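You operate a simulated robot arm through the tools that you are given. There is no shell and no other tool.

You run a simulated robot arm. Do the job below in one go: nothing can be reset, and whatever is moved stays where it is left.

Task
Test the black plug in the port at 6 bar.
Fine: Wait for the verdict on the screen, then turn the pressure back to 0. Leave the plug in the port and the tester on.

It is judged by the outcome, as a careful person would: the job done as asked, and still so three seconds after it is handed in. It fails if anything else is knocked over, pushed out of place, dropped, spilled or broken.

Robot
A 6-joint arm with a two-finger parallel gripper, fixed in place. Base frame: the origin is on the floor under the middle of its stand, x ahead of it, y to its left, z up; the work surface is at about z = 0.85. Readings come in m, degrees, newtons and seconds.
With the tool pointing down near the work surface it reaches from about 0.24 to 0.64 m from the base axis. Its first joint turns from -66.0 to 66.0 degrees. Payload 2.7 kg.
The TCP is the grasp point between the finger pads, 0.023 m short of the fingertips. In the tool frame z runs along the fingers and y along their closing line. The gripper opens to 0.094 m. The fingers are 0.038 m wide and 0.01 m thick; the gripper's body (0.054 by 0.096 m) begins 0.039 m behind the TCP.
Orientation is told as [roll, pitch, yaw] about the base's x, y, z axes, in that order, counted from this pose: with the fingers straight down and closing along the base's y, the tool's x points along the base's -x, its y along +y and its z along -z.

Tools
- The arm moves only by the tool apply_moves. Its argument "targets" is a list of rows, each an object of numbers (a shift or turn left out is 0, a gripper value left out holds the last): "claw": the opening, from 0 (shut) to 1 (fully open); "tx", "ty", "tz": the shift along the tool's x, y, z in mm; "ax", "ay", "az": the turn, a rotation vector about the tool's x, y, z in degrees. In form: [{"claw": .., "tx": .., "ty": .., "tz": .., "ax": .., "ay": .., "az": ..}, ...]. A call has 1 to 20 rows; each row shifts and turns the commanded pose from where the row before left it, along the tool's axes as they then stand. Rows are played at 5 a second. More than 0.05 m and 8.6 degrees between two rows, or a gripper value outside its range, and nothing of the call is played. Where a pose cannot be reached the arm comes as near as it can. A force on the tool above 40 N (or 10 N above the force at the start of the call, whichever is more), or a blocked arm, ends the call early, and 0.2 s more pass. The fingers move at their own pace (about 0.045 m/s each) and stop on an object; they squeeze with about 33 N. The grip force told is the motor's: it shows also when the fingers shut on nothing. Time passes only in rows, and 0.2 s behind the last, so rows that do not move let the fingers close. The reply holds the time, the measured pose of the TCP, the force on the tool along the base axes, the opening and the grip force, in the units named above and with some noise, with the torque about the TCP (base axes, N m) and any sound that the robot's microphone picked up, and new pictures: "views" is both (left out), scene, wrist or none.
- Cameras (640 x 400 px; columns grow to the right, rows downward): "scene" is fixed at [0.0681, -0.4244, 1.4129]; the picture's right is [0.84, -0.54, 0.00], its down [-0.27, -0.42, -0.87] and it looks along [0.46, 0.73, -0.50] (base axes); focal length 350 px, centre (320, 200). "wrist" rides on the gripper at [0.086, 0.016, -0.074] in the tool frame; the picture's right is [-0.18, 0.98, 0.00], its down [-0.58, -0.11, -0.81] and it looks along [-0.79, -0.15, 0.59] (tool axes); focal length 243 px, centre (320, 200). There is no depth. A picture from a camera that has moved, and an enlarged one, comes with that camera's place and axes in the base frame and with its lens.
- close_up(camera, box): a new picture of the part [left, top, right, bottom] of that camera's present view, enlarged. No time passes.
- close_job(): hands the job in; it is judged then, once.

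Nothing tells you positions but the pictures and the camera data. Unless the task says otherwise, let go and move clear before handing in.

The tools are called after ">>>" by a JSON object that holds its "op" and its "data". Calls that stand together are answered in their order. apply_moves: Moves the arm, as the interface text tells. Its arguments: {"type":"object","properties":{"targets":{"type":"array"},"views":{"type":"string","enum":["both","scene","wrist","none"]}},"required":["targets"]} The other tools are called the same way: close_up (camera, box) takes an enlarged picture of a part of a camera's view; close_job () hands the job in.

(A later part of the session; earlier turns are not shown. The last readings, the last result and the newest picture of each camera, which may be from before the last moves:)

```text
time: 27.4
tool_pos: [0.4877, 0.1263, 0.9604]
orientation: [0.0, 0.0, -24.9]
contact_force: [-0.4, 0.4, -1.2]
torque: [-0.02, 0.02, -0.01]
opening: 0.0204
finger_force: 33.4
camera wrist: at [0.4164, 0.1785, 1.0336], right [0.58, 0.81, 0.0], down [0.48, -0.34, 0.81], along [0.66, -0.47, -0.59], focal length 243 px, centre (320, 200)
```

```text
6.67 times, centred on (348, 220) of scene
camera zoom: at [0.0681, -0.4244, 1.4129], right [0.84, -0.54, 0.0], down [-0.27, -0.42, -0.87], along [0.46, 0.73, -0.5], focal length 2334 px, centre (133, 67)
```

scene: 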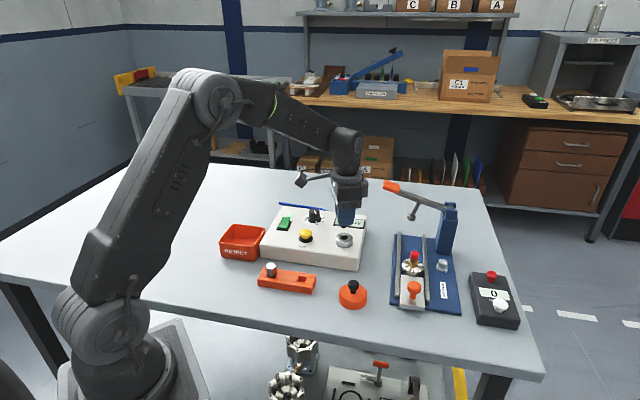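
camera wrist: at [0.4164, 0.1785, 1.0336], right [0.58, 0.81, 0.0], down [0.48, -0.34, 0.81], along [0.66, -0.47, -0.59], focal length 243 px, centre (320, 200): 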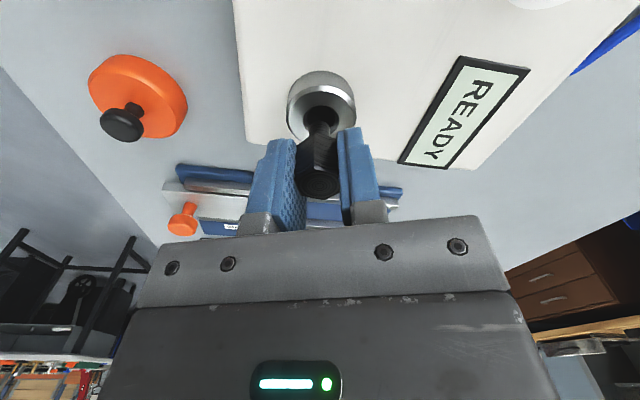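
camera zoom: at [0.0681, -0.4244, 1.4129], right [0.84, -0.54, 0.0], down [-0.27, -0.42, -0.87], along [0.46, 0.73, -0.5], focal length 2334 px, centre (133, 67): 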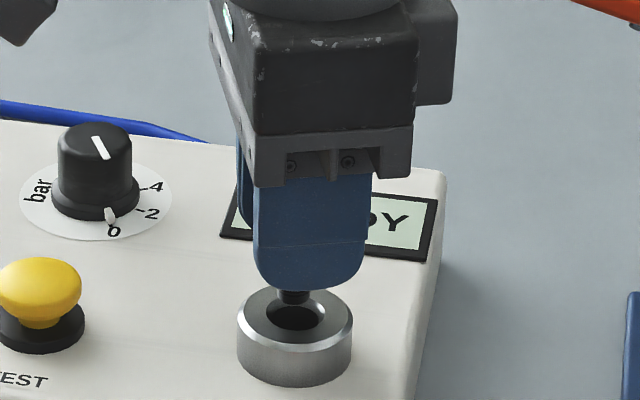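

The shank is 10 mm above the bore. It is centred across the fingers and about 1 mm short along tool -x. I'll correct that and lower in small steps, watching the force.

>>> {"op": "apply_moves", "data": {"targets": [{"claw": 0, "tx": -1.1, "tz": 2}, {"tz": 3}, {"tz": 3}, {"tz": 3}, {"tz": 0}], "views": "wrist"}}

>>> {"op": "close_up", "data": {"camera": "wrist", "box": [240, 60, 400, 160]}}

>>> {"op": "close_up", "data": {"camera": "scene", "box": [316, 205, 380, 245]}}

```text
time: 28.6
tool_pos: [0.4887, 0.1269, 0.9487]
orientation: [0.0, 0.0, -24.9]
contact_force: [-0.3, -0.3, -0.6]
torque: [0.01, 0.0, 0.02]
opening: 0.0204
finger_force: 33.2
camera wrist: at [0.4176, 0.1782, 1.0226], right [0.58, 0.81, 0.0], down [0.48, -0.34, 0.81], along [0.66, -0.47, -0.59], focal length 243 px, centre (320, 200)
```

wrist: 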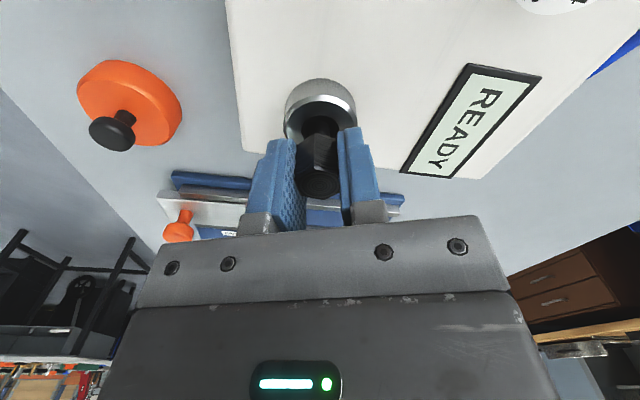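

```text
4.00 times, centred on (320, 110) of wrist
camera zoom: at [0.4176, 0.1782, 1.0226], right [0.58, 0.81, 0.0], down [0.48, -0.34, 0.81], along [0.66, -0.47, -0.59], focal length 970 px, centre (320, 560)
```

zoom: 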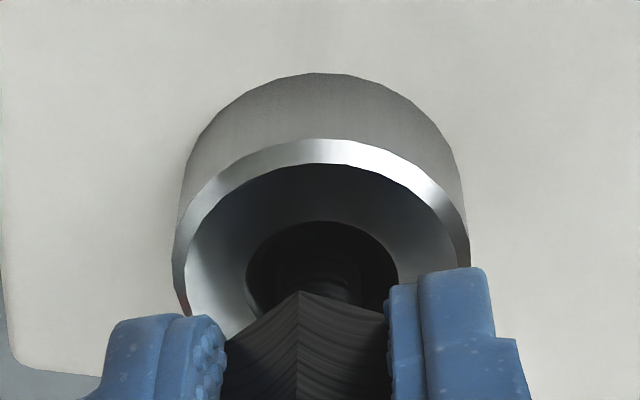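

```text
10.00 times, centred on (348, 225) of scene
camera zoom: at [0.0681, -0.4244, 1.4129], right [0.84, -0.54, 0.0], down [-0.27, -0.42, -0.87], along [0.46, 0.73, -0.5], focal length 3501 px, centre (40, -50)
```

zoom: 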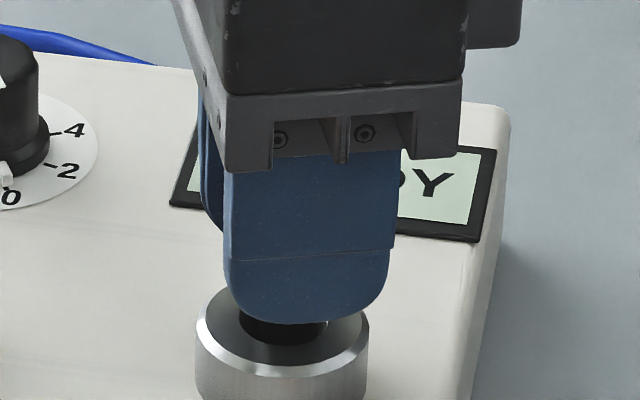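

The shank is entering the bore with no contact force. I'll continue down slowly.

>>> {"op": "apply_moves", "data": {"targets": [{"claw": 0, "tz": 2}, {"tz": 2}, {"tz": 0}], "views": "none"}}

```text
time: 29.4
tool_pos: [0.4891, 0.1266, 0.9455]
orientation: [0.0, -0.1, -25.1]
contact_force: [0.5, 0.9, -0.8]
torque: [0.02, -0.01, 0.0]
opening: 0.0203
finger_force: 33.1
```

>>> {"op": "apply_moves", "data": {"targets": [{"claw": 0, "tz": 1.5}, {"tz": 1.5}, {"tz": 0}], "views": "wrist"}}

>>> {"op": "close_up", "data": {"camera": "wrist", "box": [240, 60, 400, 160]}}

>>> {"op": "close_up", "data": {"camera": "scene", "box": [316, 205, 380, 245]}}

```text
time: 30.2
tool_pos: [0.4878, 0.1266, 0.9426]
orientation: [-0.1, -0.1, -25.0]
contact_force: [0.0, 0.3, -0.6]
torque: [-0.03, -0.02, 0.0]
opening: 0.0204
finger_force: 33.2
camera wrist: at [0.4172, 0.1782, 1.016], right [0.58, 0.81, 0.0], down [0.48, -0.34, 0.81], along [0.66, -0.47, -0.59], focal length 243 px, centre (320, 200)
```

wrist: 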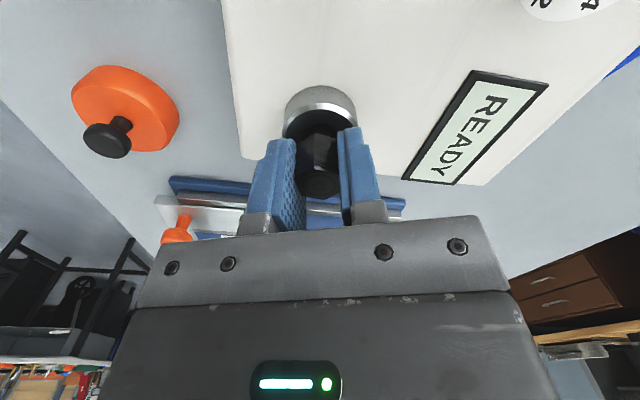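

```text
4.00 times, centred on (320, 110) of wrist
camera zoom: at [0.4172, 0.1782, 1.016], right [0.58, 0.81, 0.0], down [0.48, -0.34, 0.81], along [0.66, -0.47, -0.59], focal length 970 px, centre (320, 560)
```

zoom: 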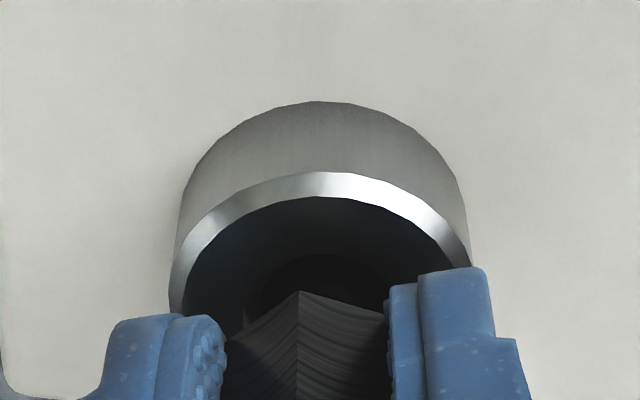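

```text
10.00 times, centred on (348, 225) of scene
camera zoom: at [0.0681, -0.4244, 1.4129], right [0.84, -0.54, 0.0], down [-0.27, -0.42, -0.87], along [0.46, 0.73, -0.5], focal length 3501 px, centre (40, -50)
```

zoom: 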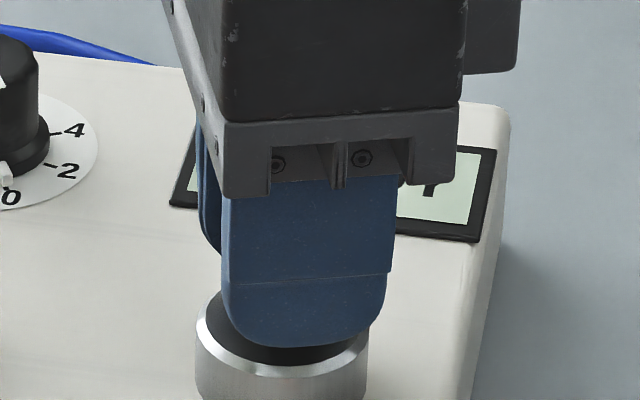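

The plug is going in freely and the hex is still a few mm above the ring. I'll continue in 1 mm steps.

>>> {"op": "apply_moves", "data": {"targets": [{"claw": 0, "tz": 1}, {"tz": 1}, {"tz": 1}, {"tz": 0}], "views": "none"}}

```text
time: 31.2
tool_pos: [0.4893, 0.1271, 0.9391]
orientation: [0.0, 0.0, -25.0]
contact_force: [0.3, 0.8, -1.2]
torque: [0.03, -0.01, -0.03]
opening: 0.0204
finger_force: 33.3
```

>>> {"op": "apply_moves", "data": {"targets": [{"claw": 0, "tz": 1}, {"tz": 1}, {"tz": 0}], "views": "none"}}

```text
time: 32.0
tool_pos: [0.4888, 0.1261, 0.9373]
orientation: [0.0, 0.0, -25.0]
contact_force: [-1.0, 0.5, -0.8]
torque: [0.02, 0.04, -0.02]
opening: 0.0203
finger_force: 33.0
```

>>> {"op": "apply_moves", "data": {"targets": [{"claw": 0, "tz": 1}, {"tz": 0}], "views": "wrist"}}

>>> {"op": "close_up", "data": {"camera": "wrist", "box": [240, 80, 400, 180]}}

>>> {"op": "close_up", "data": {"camera": "scene", "box": [316, 210, 380, 250]}}

```text
time: 32.6
tool_pos: [0.4882, 0.1266, 0.9373]
orientation: [0.0, 0.1, -24.9]
contact_force: [0.5, -1.2, -0.9]
torque: [-0.04, 0.01, 0.01]
opening: 0.0203
finger_force: 33.4
camera wrist: at [0.417, 0.1787, 1.01], right [0.58, 0.81, 0.0], down [0.48, -0.34, 0.81], along [0.66, -0.47, -0.59], focal length 243 px, centre (320, 200)
```

wrist: 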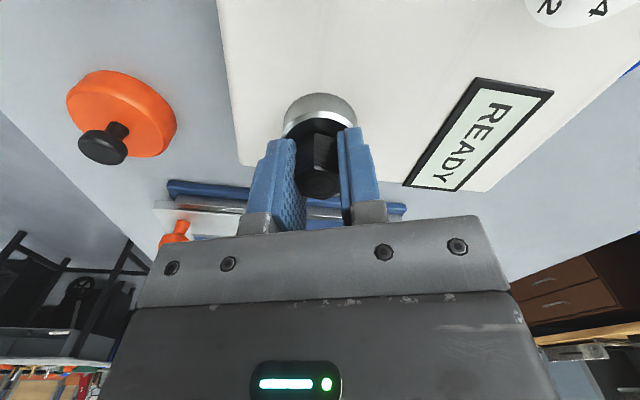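

```text
4.00 times, centred on (320, 130) of wrist
camera zoom: at [0.417, 0.1787, 1.01], right [0.58, 0.81, 0.0], down [0.48, -0.34, 0.81], along [0.66, -0.47, -0.59], focal length 970 px, centre (320, 480)
```

zoom: 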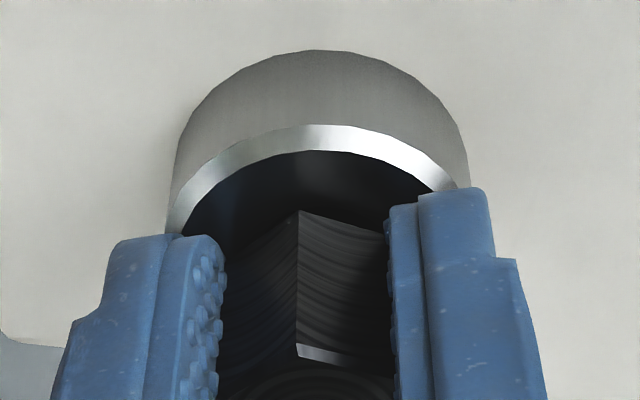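

```text
10.00 times, centred on (348, 230) of scene
camera zoom: at [0.0681, -0.4244, 1.4129], right [0.84, -0.54, 0.0], down [-0.27, -0.42, -0.87], along [0.46, 0.73, -0.5], focal length 3501 px, centre (40, -100)
```

zoom: 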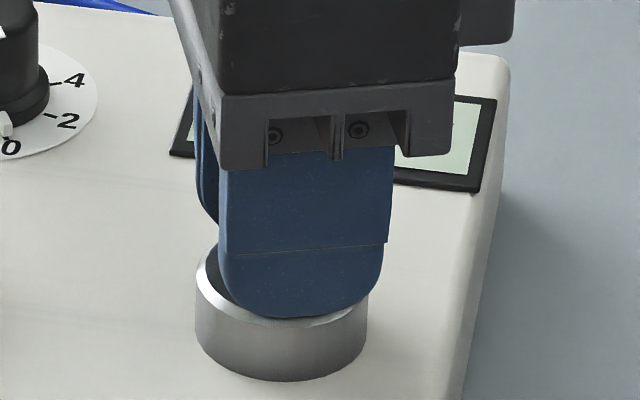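

Still no contact. I'll take another millimetre or two.

>>> {"op": "apply_moves", "data": {"targets": [{"claw": 0, "tz": 1}, {"tz": 0}], "views": "none"}}

```text
time: 33.2
tool_pos: [0.4888, 0.1265, 0.935]
orientation: [0.0, 0.0, -25.0]
contact_force: [-2.3, -0.9, 5.6]
torque: [-0.02, 0.15, 0.02]
opening: 0.0205
finger_force: 32.9
```

Contact has started (5.6 N upward). I'll press another 0.7 mm to see whether the plug is bottomed.

>>> {"op": "apply_moves", "data": {"targets": [{"claw": 0, "tz": 0.7}, {"tz": 0}], "views": "wrist"}}

>>> {"op": "close_up", "data": {"camera": "wrist", "box": [240, 80, 400, 180]}}

>>> {"op": "close_up", "data": {"camera": "scene", "box": [316, 210, 380, 250]}}

```text
time: 33.8
tool_pos: [0.4882, 0.127, 0.9375]
orientation: [0.2, -0.2, -25.0]
contact_force: [-6.5, -1.9, 17.5]
torque: [0.05, 0.34, 0.03]
opening: 0.0203
finger_force: 33.2
camera wrist: at [0.417, 0.1787, 1.0094], right [0.58, 0.81, 0.0], down [0.48, -0.34, 0.81], along [0.66, -0.47, -0.59], focal length 243 px, centre (320, 200)
```

wrist: 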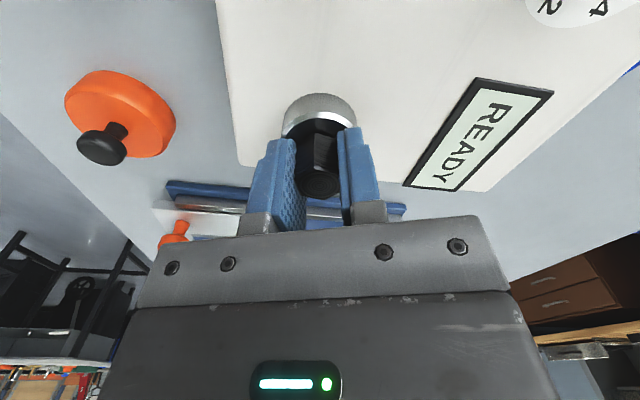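

```text
4.00 times, centred on (320, 130) of wrist
camera zoom: at [0.417, 0.1787, 1.0094], right [0.58, 0.81, 0.0], down [0.48, -0.34, 0.81], along [0.66, -0.47, -0.59], focal length 970 px, centre (320, 480)
```

zoom: 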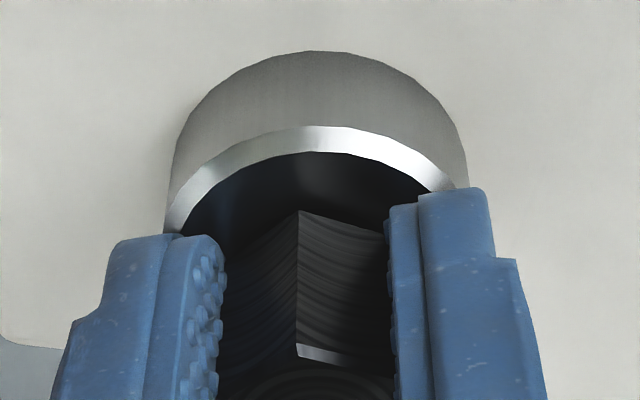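

```text
10.00 times, centred on (348, 230) of scene
camera zoom: at [0.0677, -0.4245, 1.4129], right [0.84, -0.54, 0.0], down [-0.27, -0.42, -0.87], along [0.47, 0.73, -0.5], focal length 3501 px, centre (40, -100)
```

zoom: 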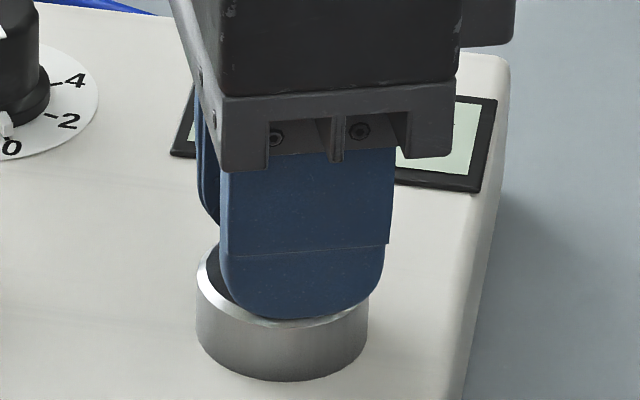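

The contact shows a sideways force along tool +x, so I'm probably about 1 mm too far along -x. I'll back off slightly, shift +x and retry.

>>> {"op": "apply_moves", "data": {"targets": [{"claw": 0, "tz": -2}, {"tx": 1.0}, {"tz": 0}], "views": "none"}}

```text
time: 34.6
tool_pos: [0.4884, 0.1281, 0.9371]
orientation: [0.0, 0.0, -25.0]
contact_force: [1.1, -0.9, 1.3]
torque: [-0.03, -0.08, -0.02]
opening: 0.0204
finger_force: 32.5
```

>>> {"op": "apply_moves", "data": {"targets": [{"claw": 0, "tz": 1}, {"tz": 0.7}, {"tz": 0}], "views": "none"}}

```text
time: 35.4
tool_pos: [0.4875, 0.1278, 0.9359]
orientation: [-0.1, -0.1, -25.0]
contact_force: [-7.6, -1.3, 17.5]
torque: [-0.09, 0.35, -0.04]
opening: 0.0202
finger_force: 32.6
```

The fingertips (23 mm below the TCP) and the hex bottom (about 22 mm) reach the ring at almost the same height, so this contact is likely the fingers on the ring with the plug nearly seated. I'll back off 1 mm, release, rise and inspect.

>>> {"op": "apply_moves", "data": {"targets": [{"claw": 0, "tz": -1.2}, {"claw": 0}, {"claw": 0.5}, {"claw": 0.5}, {"claw": 0.5}], "views": "wrist"}}

>>> {"op": "close_up", "data": {"camera": "wrist", "box": [240, 80, 400, 180]}}

>>> {"op": "close_up", "data": {"camera": "scene", "box": [316, 210, 380, 250]}}

```text
time: 36.6
tool_pos: [0.4873, 0.1276, 0.9353]
orientation: [0.0, -0.1, -25.0]
contact_force: [-0.5, 0.4, -0.2]
torque: [-0.01, -0.01, 0.02]
opening: 0.0469
finger_force: 0.1
camera wrist: at [0.4165, 0.1792, 1.0095], right [0.58, 0.81, 0.0], down [0.48, -0.34, 0.81], along [0.66, -0.47, -0.59], focal length 243 px, centre (320, 200)
```

wrist: 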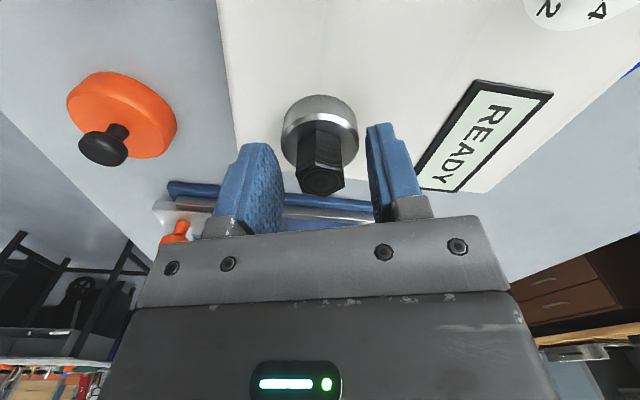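

```text
4.00 times, centred on (320, 130) of wrist
camera zoom: at [0.4165, 0.1792, 1.0095], right [0.58, 0.81, 0.0], down [0.48, -0.34, 0.81], along [0.66, -0.47, -0.59], focal length 970 px, centre (320, 480)
```

zoom: 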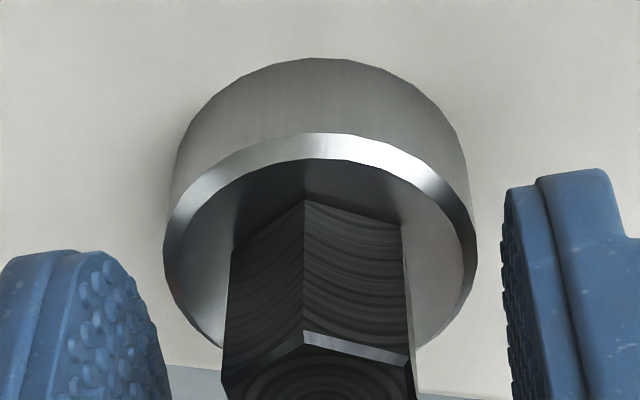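

```text
10.00 times, centred on (348, 230) of scene
camera zoom: at [0.0681, -0.4244, 1.4129], right [0.84, -0.54, 0.0], down [-0.27, -0.42, -0.87], along [0.46, 0.73, -0.5], focal length 3501 px, centre (40, -100)
```

zoom: 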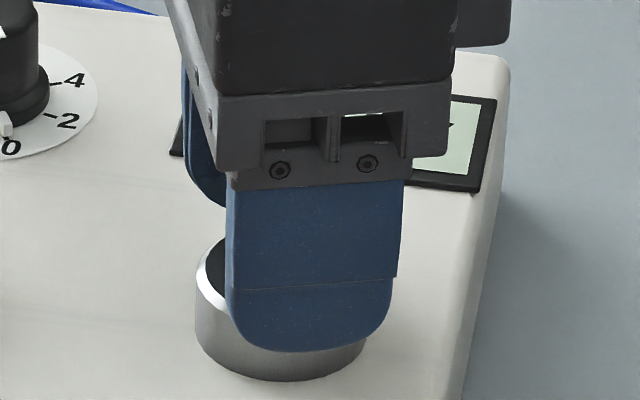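

The plug is standing upright in the port. I'll rise straight up clear of it and inspect.

>>> {"op": "apply_moves", "data": {"targets": [{"claw": 0.6, "tz": -5}, {"claw": 0.6, "tz": -10}, {"tz": -15}, {"tz": -15}, {"tz": -10}, {"tz": 0}], "views": "both"}}

>>> {"op": "close_up", "data": {"camera": "wrist", "box": [240, 40, 400, 140]}}

>>> {"op": "close_up", "data": {"camera": "scene", "box": [316, 210, 380, 250]}}

```text
time: 38.0
tool_pos: [0.4877, 0.1276, 0.9916]
orientation: [0.1, 0.0, -25.0]
contact_force: [0.0, 1.7, -0.1]
torque: [0.02, -0.01, -0.01]
opening: 0.0563
finger_force: 0.0
camera wrist: at [0.4164, 0.1791, 1.065], right [0.58, 0.81, 0.0], down [0.48, -0.34, 0.81], along [0.66, -0.47, -0.59], focal length 243 px, centre (320, 200)
```

scene: 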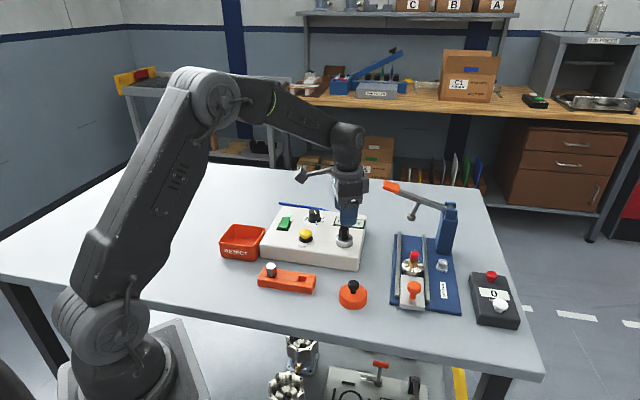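
wrist: 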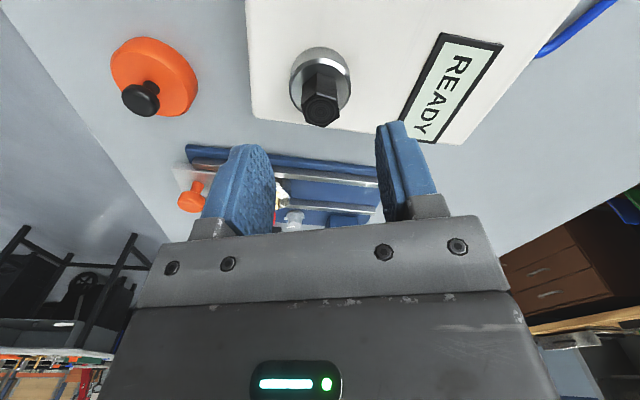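

```text
4.00 times, centred on (320, 90) of wrist
camera zoom: at [0.4164, 0.1791, 1.065], right [0.58, 0.81, 0.0], down [0.48, -0.34, 0.81], along [0.66, -0.47, -0.59], focal length 970 px, centre (320, 640)
```

zoom: 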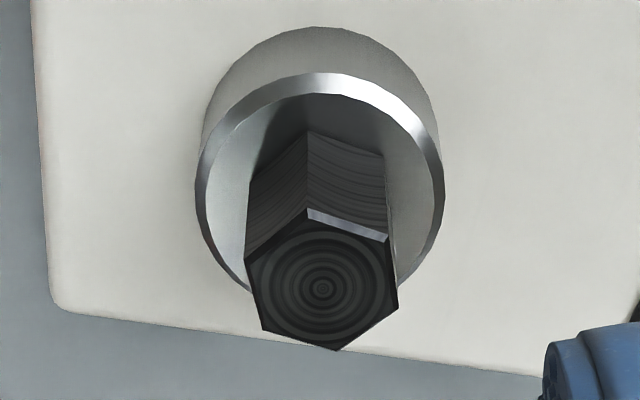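

```text
10.00 times, centred on (348, 230) of scene
camera zoom: at [0.0681, -0.4244, 1.4129], right [0.84, -0.54, 0.0], down [-0.27, -0.42, -0.87], along [0.46, 0.73, -0.5], focal length 3501 px, centre (40, -100)
```

zoom: 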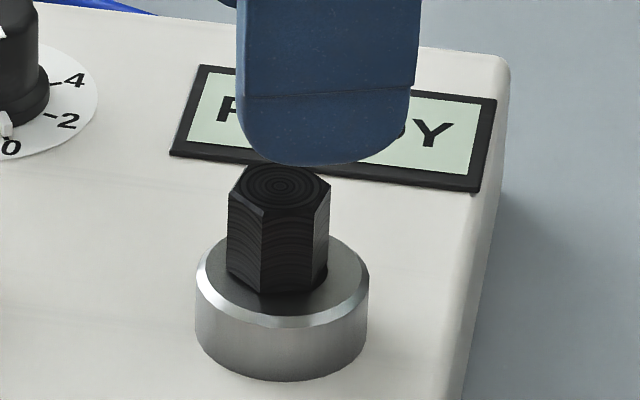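

The plug stands upright in the port with its hex on, or within 1–2 mm of, the ring. I'll close the empty fingers above it and press gently on its top to make sure it is fully seated.

>>> {"op": "apply_moves", "data": {"targets": [{"claw": 0}, {"claw": 0}, {"claw": 0}, {"claw": 0}, {"claw": 0, "tz": 10}, {"tz": 10}, {"tz": 8}, {"tz": 3}, {"tz": 0}], "views": "wrist"}}

>>> {"op": "close_up", "data": {"camera": "scene", "box": [316, 200, 380, 240]}}

```text
time: 40.0
tool_pos: [0.4875, 0.1277, 0.9599]
orientation: [0.0, 0.1, -25.1]
contact_force: [0.3, 0.3, 0.4]
torque: [0.02, 0.0, 0.0]
opening: 0.0001
finger_force: 33.1
camera wrist: at [0.4167, 0.1792, 1.0337], right [0.58, 0.81, 0.0], down [0.48, -0.34, 0.81], along [0.66, -0.47, -0.59], focal length 243 px, centre (320, 200)
```

wrist: 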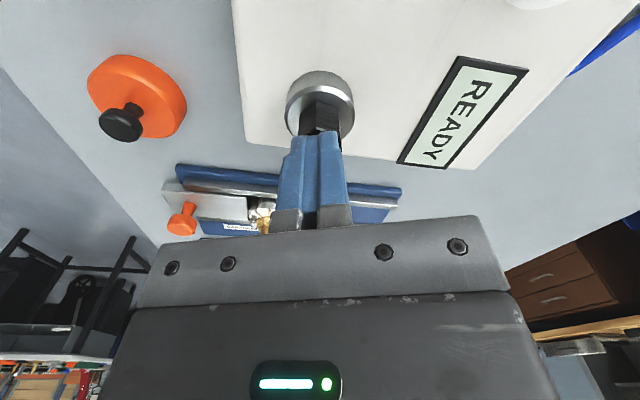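

```text
10.00 times, centred on (348, 220) of scene
camera zoom: at [0.0681, -0.4244, 1.4129], right [0.84, -0.54, 0.0], down [-0.27, -0.42, -0.87], along [0.46, 0.73, -0.5], focal length 3501 px, centre (40, 0)
```

zoom: 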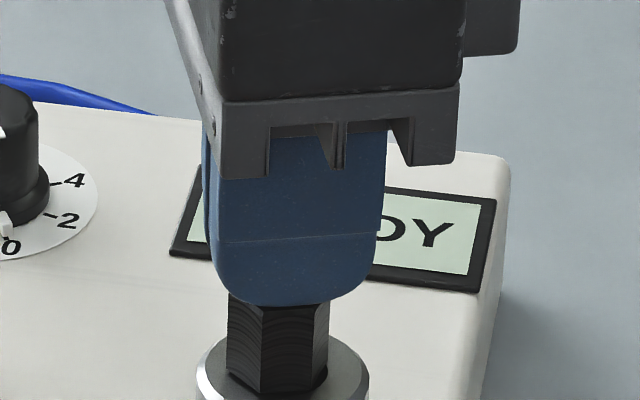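

The closed fingertips are just above the plug's top. I'll press down in small steps.

>>> {"op": "apply_moves", "data": {"targets": [{"claw": 0, "tz": 1}, {"tz": 1}, {"tz": 0.5}, {"tz": 0}], "views": "none"}}

```text
time: 41.0
tool_pos: [0.4874, 0.1279, 0.9608]
orientation: [0.2, -0.2, -25.0]
contact_force: [-5.4, 0.4, 26.1]
torque: [0.03, 0.26, 0.0]
opening: 0.0
finger_force: 33.2
```

The plug resists 26 N without moving. I'll look at it while pressed, to compare the gap under the hex.

>>> {"op": "apply_moves", "data": {"targets": [{"claw": 0, "tz": 0.6}, {"tz": 0}], "views": "wrist"}}

>>> {"op": "close_up", "data": {"camera": "scene", "box": [316, 210, 380, 250]}}

>>> {"op": "close_up", "data": {"camera": "wrist", "box": [256, 50, 384, 130]}}

```text
time: 41.6
tool_pos: [0.4889, 0.1283, 0.9602]
orientation: [0.1, -0.1, -25.1]
contact_force: [-6.1, 0.6, 33.1]
torque: [0.12, 0.29, -0.01]
opening: 0.0
finger_force: 32.8
camera wrist: at [0.4165, 0.179, 1.0329], right [0.58, 0.81, 0.0], down [0.48, -0.35, 0.81], along [0.66, -0.47, -0.59], focal length 243 px, centre (320, 200)
```

wrist: 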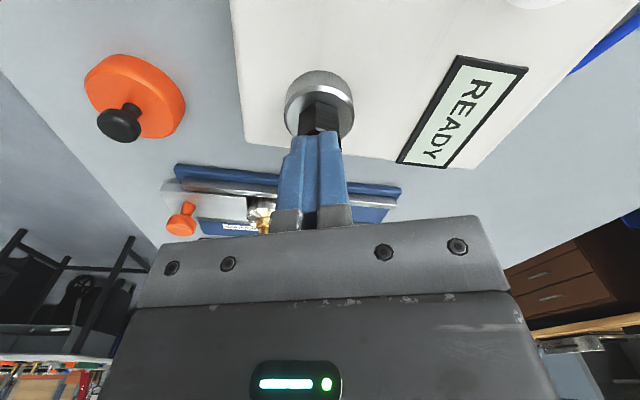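

```text
10.00 times, centred on (348, 230) of scene
camera zoom: at [0.0674, -0.4245, 1.4129], right [0.84, -0.54, 0.0], down [-0.27, -0.42, -0.87], along [0.47, 0.73, -0.5], focal length 3501 px, centre (40, -100)
```

zoom: 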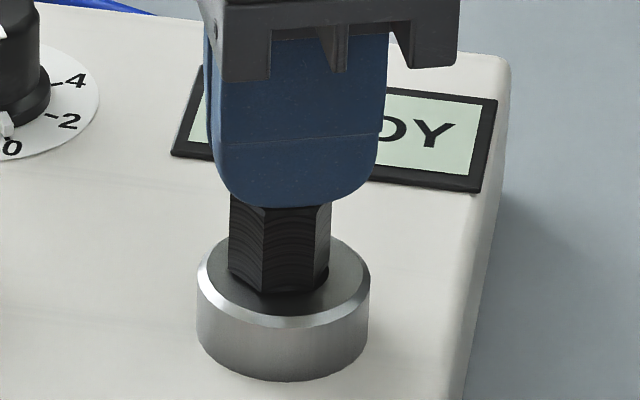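

```text
5.00 times, centred on (320, 90) of wrist
camera zoom: at [0.4165, 0.179, 1.0329], right [0.58, 0.81, 0.0], down [0.48, -0.35, 0.81], along [0.66, -0.47, -0.59], focal length 1213 px, centre (320, 750)
```

zoom: 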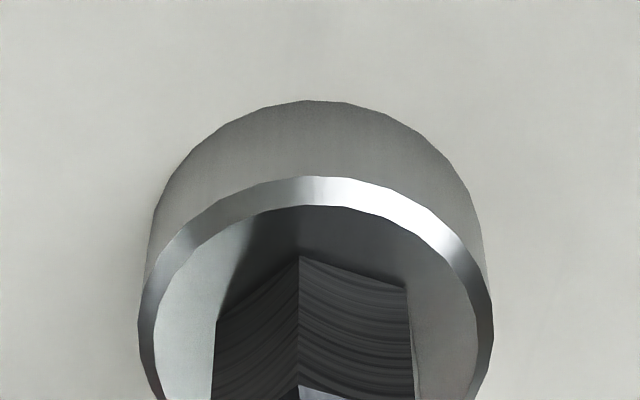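

The plug doesn't move under 33 N and its hex sits flush on the ring, so it is seated. I'll back off, rise and move to look down on the dial.

>>> {"op": "apply_moves", "data": {"targets": [{"claw": 0, "tz": -3}, {"tz": -10}, {"tz": -20}, {"tz": -25}, {"tz": -25}, {"tz": -10}, {"tx": 8, "ty": 13}, {"tx": 13, "ty": 21}, {"tx": 14, "ty": 23}, {"tx": 14, "ty": 22}, {"tx": 9, "ty": 14}, {"tx": 4.6, "ty": 8}, {"tx": 0}], "views": "both"}}

>>> {"op": "close_up", "data": {"camera": "wrist", "box": [220, 0, 476, 160]}}

>>> {"op": "close_up", "data": {"camera": "scene", "box": [316, 200, 380, 240]}}

```text
time: 44.4
tool_pos: [0.4741, 0.2462, 1.0499]
orientation: [0.0, -0.1, -24.9]
contact_force: [-0.6, 0.6, 0.1]
torque: [0.0, 0.0, 0.0]
opening: 0.0
finger_force: 33.4
camera wrist: at [0.4022, 0.2968, 1.1236], right [0.58, 0.81, 0.0], down [0.48, -0.34, 0.81], along [0.66, -0.47, -0.59], focal length 243 px, centre (320, 200)
```

scene: 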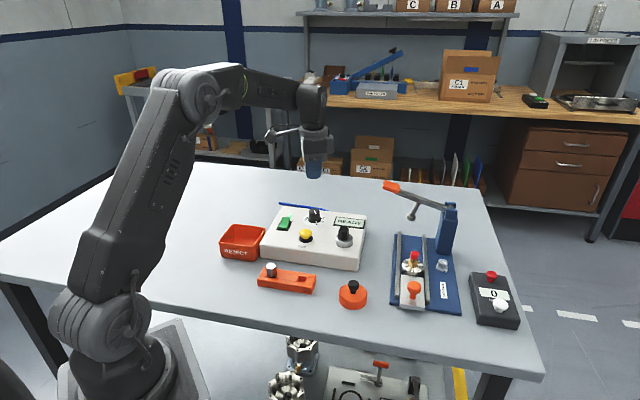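
wrist: 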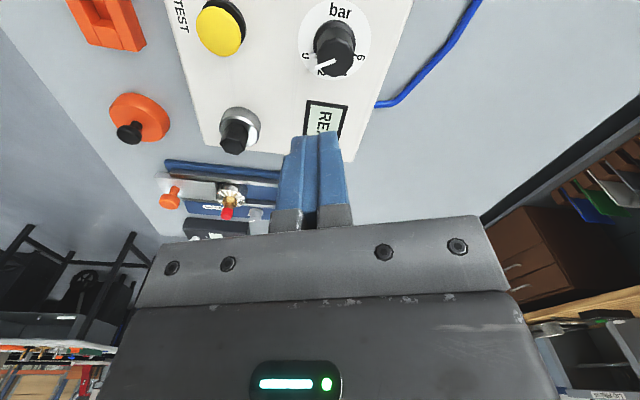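

```text
2.50 times, centred on (348, 80) of wrist
camera zoom: at [0.4022, 0.2968, 1.1236], right [0.58, 0.81, 0.0], down [0.48, -0.34, 0.81], along [0.66, -0.47, -0.59], focal length 606 px, centre (250, 500)
```

zoom: 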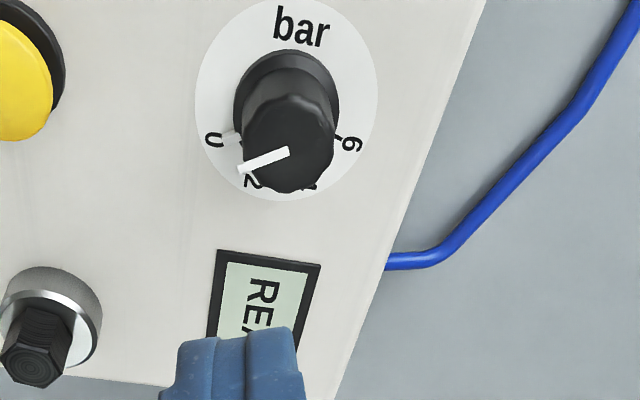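

```text
10.00 times, centred on (348, 220) of scene
camera zoom: at [0.0681, -0.4244, 1.4129], right [0.84, -0.54, 0.0], down [-0.27, -0.42, -0.87], along [0.46, 0.73, -0.5], focal length 3501 px, centre (40, 0)
```

zoom: 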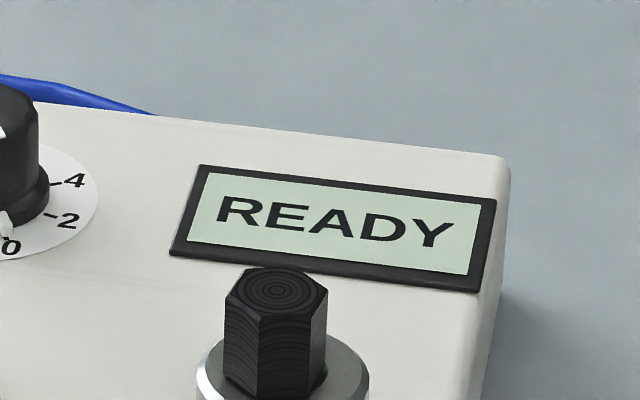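

The plug is seated, the screen still shows READY, and I can read the dial: 0, 2, 4, 6 spaced about 45° apart, rising counter-clockwise from above. The knob axis is at about (0.4815, 0.2565) with its top near z 0.92. I'll open the fingers, turn the tool to yaw -65° for the turning stroke, and come over the knob.

>>> {"op": "apply_moves", "data": {"targets": [{"claw": 0.55, "az": 8}, {"claw": 0.55, "az": 8}, {"az": 8}, {"az": 8}, {"az": 8}, {"tx": 6.2, "ty": 11.1}, {"tz": 15}, {"tz": 20}, {"tz": 20}, {"tz": 15}, {"tz": 5}, {"tz": 0}], "views": "both"}}

>>> {"op": "close_up", "data": {"camera": "wrist", "box": [240, 60, 400, 160]}}

>>> {"op": "close_up", "data": {"camera": "scene", "box": [270, 180, 366, 240]}}

```text
time: 47.0
tool_pos: [0.4807, 0.2561, 0.9747]
orientation: [0.0, 0.0, -65.0]
contact_force: [0.4, 0.9, 1.0]
torque: [-0.02, 0.0, -0.01]
opening: 0.0517
finger_force: 0.1
camera wrist: at [0.4595, 0.3412, 1.0485], right [0.97, 0.25, 0.0], down [0.15, -0.57, 0.81], along [0.2, -0.78, -0.59], focal length 243 px, centre (320, 200)
```

scene: 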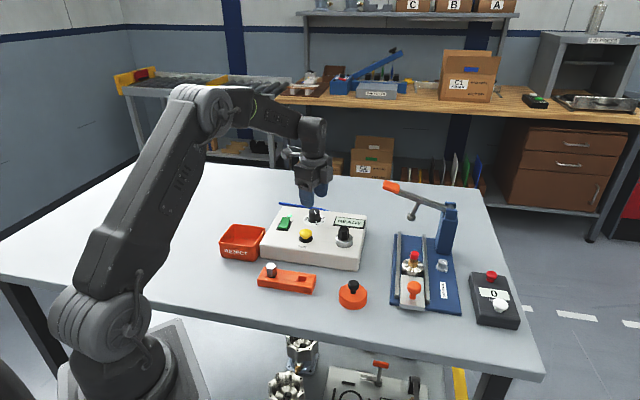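
wrist: 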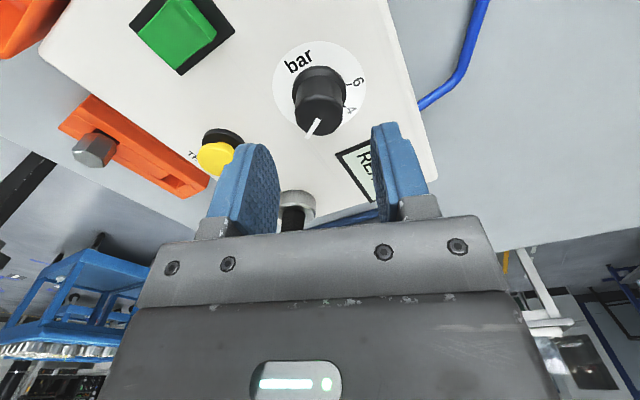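

```text
4.00 times, centred on (320, 110) of wrist
camera zoom: at [0.4595, 0.3412, 1.0485], right [0.97, 0.25, 0.0], down [0.15, -0.57, 0.81], along [0.2, -0.78, -0.59], focal length 970 px, centre (320, 560)
```

zoom: 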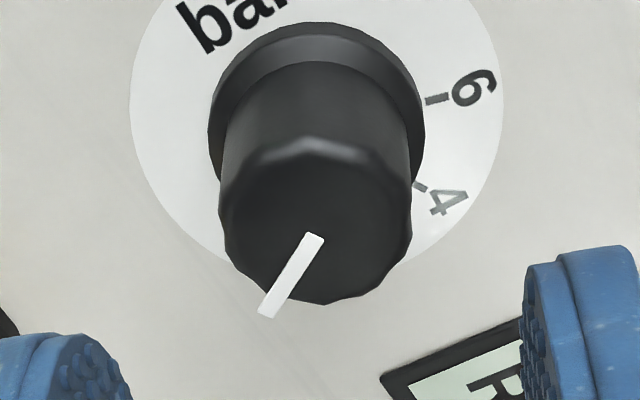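

```text
6.67 times, centred on (318, 210) of scene
camera zoom: at [0.0681, -0.4244, 1.4129], right [0.84, -0.54, 0.0], down [-0.27, -0.42, -0.87], along [0.46, 0.73, -0.5], focal length 2334 px, centre (333, 133)
```

zoom: 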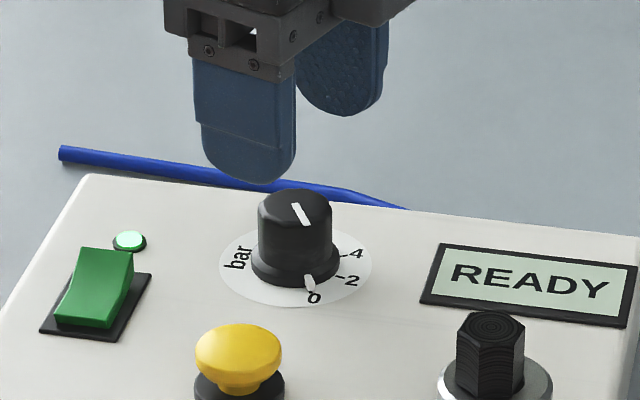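

The knob is centred between the fingers and the tips will pass above the skirt. I'll descend around it to z ≈ 0.926.

>>> {"op": "apply_moves", "data": {"targets": [{"claw": 0.55, "tx": -0.6, "ty": -0.5, "tz": 12}, {"tz": 12}, {"tz": 10}, {"tz": 8}, {"tz": 5}, {"tz": 1.5}, {"tz": 0}], "views": "wrist"}}

>>> {"op": "close_up", "data": {"camera": "wrist", "box": [240, 100, 400, 200]}}

>>> {"op": "close_up", "data": {"camera": "scene", "box": [270, 180, 366, 240]}}

```text
time: 48.6
tool_pos: [0.482, 0.2543, 0.9266]
orientation: [0.0, 0.0, -65.0]
contact_force: [0.9, -0.7, -0.9]
torque: [-0.02, 0.01, 0.02]
opening: 0.0518
finger_force: 0.1
camera wrist: at [0.4598, 0.3405, 1.0002], right [0.97, 0.25, 0.0], down [0.15, -0.57, 0.81], along [0.2, -0.78, -0.59], focal length 243 px, centre (320, 200)
```

wrist: 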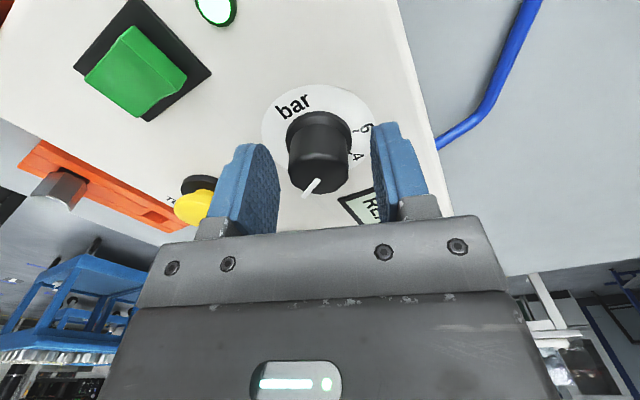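

```text
4.00 times, centred on (320, 150) of wrist
camera zoom: at [0.4598, 0.3405, 1.0002], right [0.97, 0.25, 0.0], down [0.15, -0.57, 0.81], along [0.2, -0.78, -0.59], focal length 970 px, centre (320, 400)
```

zoom: 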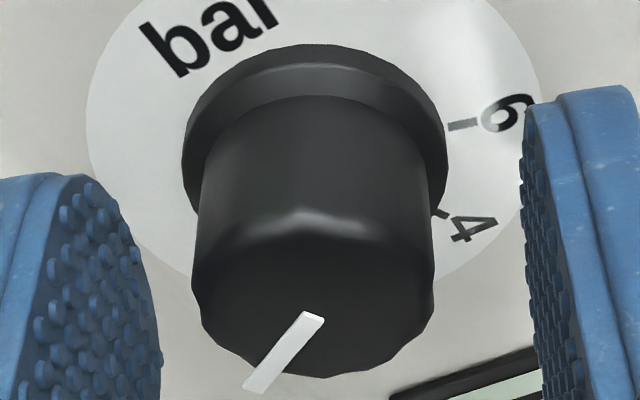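

```text
6.67 times, centred on (318, 210) of scene
camera zoom: at [0.0681, -0.4244, 1.4129], right [0.84, -0.54, 0.0], down [-0.27, -0.42, -0.87], along [0.46, 0.73, -0.5], focal length 2334 px, centre (333, 133)
```

zoom: 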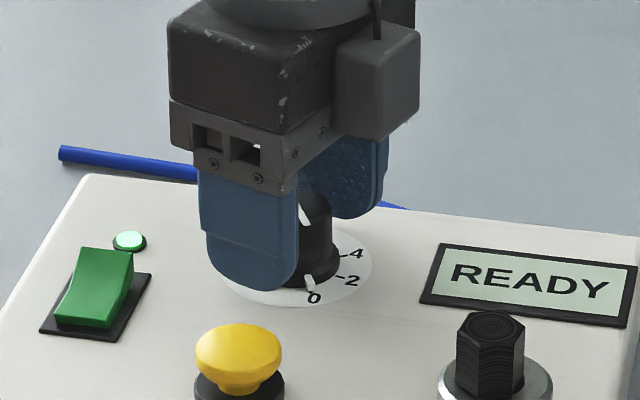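

The fingers are well placed around the knob. Closing on it.

>>> {"op": "apply_moves", "data": {"targets": [{"claw": 0, "ty": -0.4}, {"claw": 0}, {"claw": 0}, {"claw": 0}, {"claw": 0}], "views": "wrist"}}

>>> {"op": "close_up", "data": {"camera": "wrist", "box": [240, 100, 400, 200]}}

```text
time: 49.8
tool_pos: [0.4815, 0.2538, 0.9274]
orientation: [0.0, 0.0, -65.0]
contact_force: [-1.6, -3.7, -0.5]
torque: [0.22, -0.43, 0.0]
opening: 0.0313
finger_force: 45.3
camera wrist: at [0.4592, 0.3403, 1.0001], right [0.97, 0.25, 0.0], down [0.15, -0.57, 0.81], along [0.2, -0.78, -0.59], focal length 243 px, centre (320, 200)
```

wrist: 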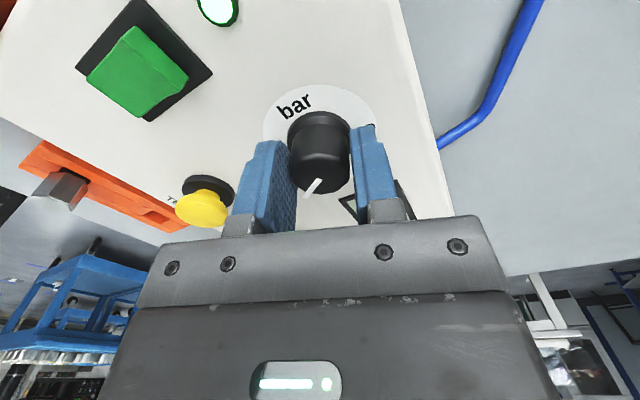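

```text
4.00 times, centred on (320, 150) of wrist
camera zoom: at [0.4592, 0.3403, 1.0001], right [0.97, 0.25, 0.0], down [0.15, -0.57, 0.81], along [0.2, -0.78, -0.59], focal length 970 px, centre (320, 400)
```

zoom: 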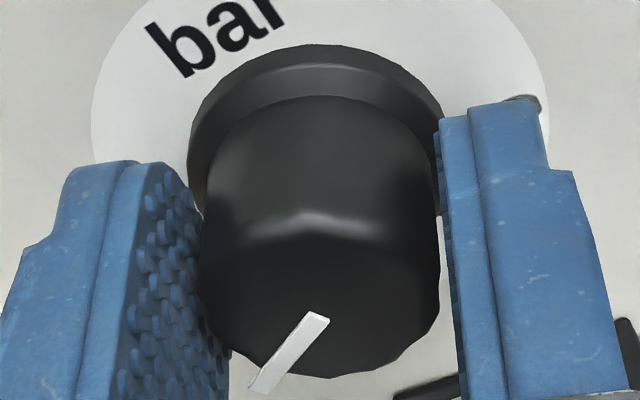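

I have hold of the knob, with a slight sideways bias. I'll nudge to centre and start turning counter-clockwise in small steps, checking that the pointer follows.

>>> {"op": "apply_moves", "data": {"targets": [{"claw": 0, "ty": -0.6}, {"claw": 0}, {"az": -4}, {"az": -5}, {"az": -6}, {"az": 0}], "views": "both"}}

>>> {"op": "close_up", "data": {"camera": "wrist", "box": [240, 100, 400, 200]}}

>>> {"op": "close_up", "data": {"camera": "scene", "box": [270, 180, 366, 240]}}

```text
time: 51.2
tool_pos: [0.4805, 0.2542, 0.926]
orientation: [0.1, -0.1, -49.9]
contact_force: [17.5, 6.4, -10.1]
torque: [0.11, 0.29, 0.0]
opening: 0.0315
finger_force: 44.9
camera wrist: at [0.4376, 0.3316, 1.0002], right [0.87, 0.49, 0.0], down [0.29, -0.52, 0.81], along [0.4, -0.7, -0.59], focal length 243 px, centre (320, 200)
```

scene: 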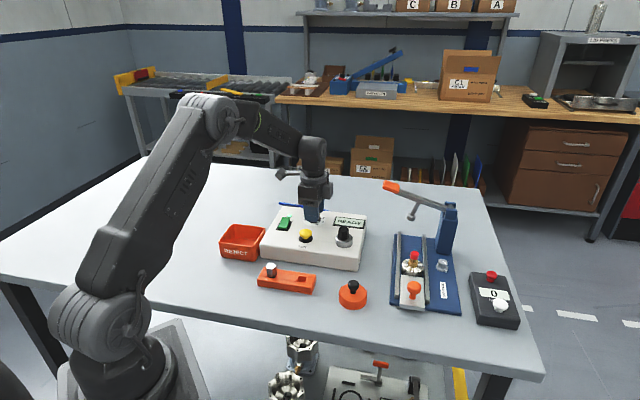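
wrist: 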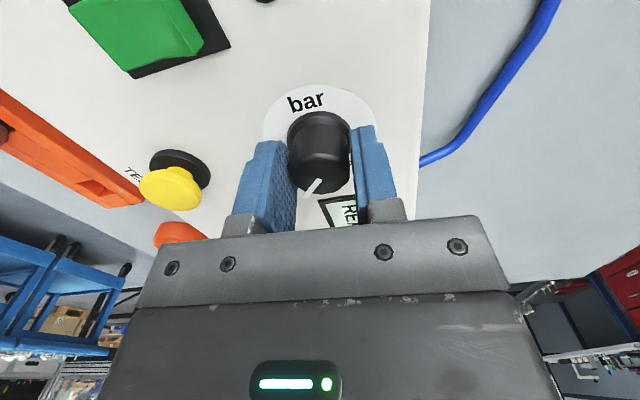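

```text
4.00 times, centred on (320, 150) of wrist
camera zoom: at [0.4376, 0.3316, 1.0002], right [0.87, 0.49, 0.0], down [0.29, -0.52, 0.81], along [0.4, -0.7, -0.59], focal length 970 px, centre (320, 400)
```

zoom: 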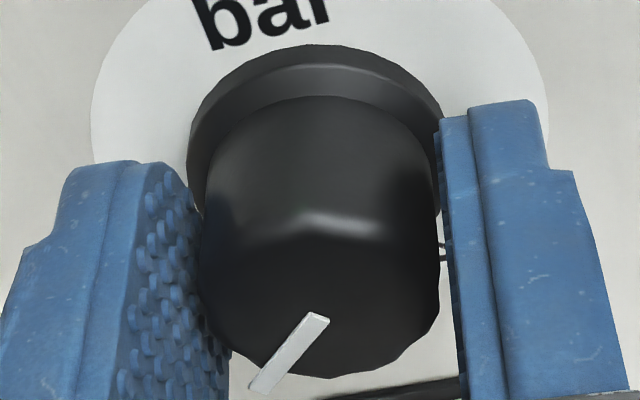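

```text
6.67 times, centred on (318, 210) of scene
camera zoom: at [0.0687, -0.4242, 1.4129], right [0.84, -0.54, 0.0], down [-0.27, -0.42, -0.87], along [0.46, 0.73, -0.5], focal length 2334 px, centre (333, 133)
```

zoom: 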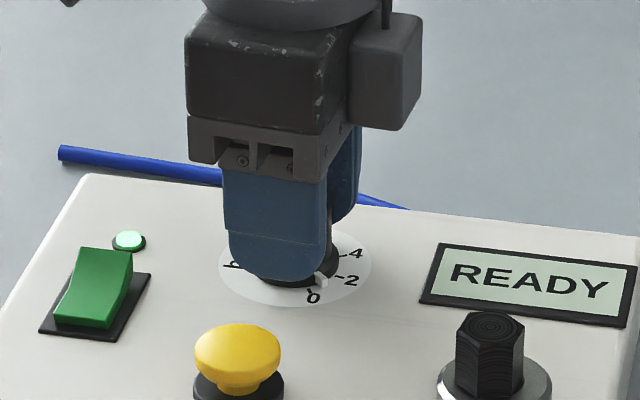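

The knob follows the tool and the pointer is now between 0 and 2. The sideways force shows I'm about 0.5 mm off its axis, so I'll correct that and check.

>>> {"op": "apply_moves", "data": {"targets": [{"claw": 0, "tx": -0.2, "ty": 0.5, "tz": 0.3}, {"tz": 0}], "views": "none"}}

```text
time: 51.8
tool_pos: [0.4793, 0.2546, 0.9265]
orientation: [0.0, 0.0, -50.0]
contact_force: [13.1, 4.4, -3.9]
torque: [-0.36, 0.0, -0.03]
opening: 0.0314
finger_force: 44.9
```

>>> {"op": "apply_moves", "data": {"targets": [{"claw": 0, "ty": 0.8, "tz": 0.2}, {"tz": 0}], "views": "none"}}

```text
time: 52.4
tool_pos: [0.4812, 0.2552, 0.9269]
orientation: [-0.1, -0.1, -50.0]
contact_force: [2.0, -2.1, 3.4]
torque: [-0.1, -0.62, -0.05]
opening: 0.0317
finger_force: 45.0
```

The forces are now small, so the axes are aligned. I'll continue turning.

>>> {"op": "apply_moves", "data": {"targets": [{"claw": 0, "az": -6}, {"az": -6}, {"az": -6}, {"az": -6}, {"az": 0}], "views": "scene"}}

>>> {"op": "close_up", "data": {"camera": "scene", "box": [270, 180, 366, 240]}}

>>> {"op": "close_up", "data": {"camera": "wrist", "box": [240, 80, 400, 180]}}

```text
time: 53.6
tool_pos: [0.481, 0.2546, 0.9269]
orientation: [-0.1, 0.0, -25.9]
contact_force: [-5.7, -6.9, 7.8]
torque: [-0.02, -0.54, 0.01]
opening: 0.0315
finger_force: 44.7
```

scene: 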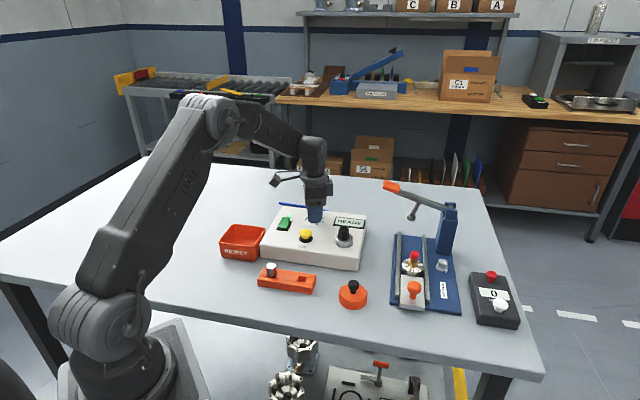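

```text
6.67 times, centred on (318, 210) of scene
camera zoom: at [0.0678, -0.4246, 1.4128], right [0.84, -0.54, 0.0], down [-0.27, -0.42, -0.87], along [0.47, 0.73, -0.5], focal length 2334 px, centre (333, 133)
```

zoom: 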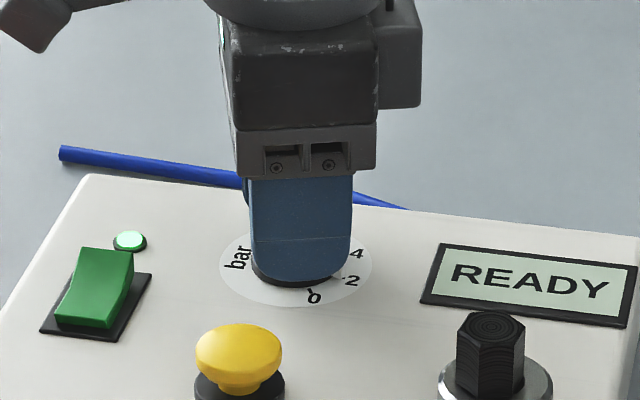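

```text
4.00 times, centred on (320, 130) of wrist
camera zoom: at [0.4104, 0.3075, 1.0002], right [0.6, 0.8, 0.0], down [0.48, -0.35, 0.81], along [0.65, -0.48, -0.59], focal length 970 px, centre (320, 480)
```

zoom: 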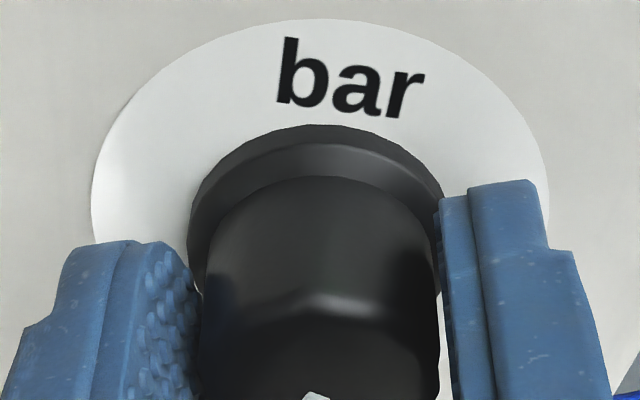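

The knob is turning with the gripper. I'll continue with a small correction.

>>> {"op": "apply_moves", "data": {"targets": [{"claw": 0, "az": -6, "ty": -0.4, "tz": -0.2}, {"az": -6}, {"az": -6}, {"az": -6}, {"az": 0}], "views": "none"}}

```text
time: 54.8
tool_pos: [0.4796, 0.2554, 0.9264]
orientation: [0.0, 0.1, -1.8]
contact_force: [-3.5, -3.5, 9.0]
torque: [-0.3, 0.78, 0.04]
opening: 0.0318
finger_force: 44.5
```

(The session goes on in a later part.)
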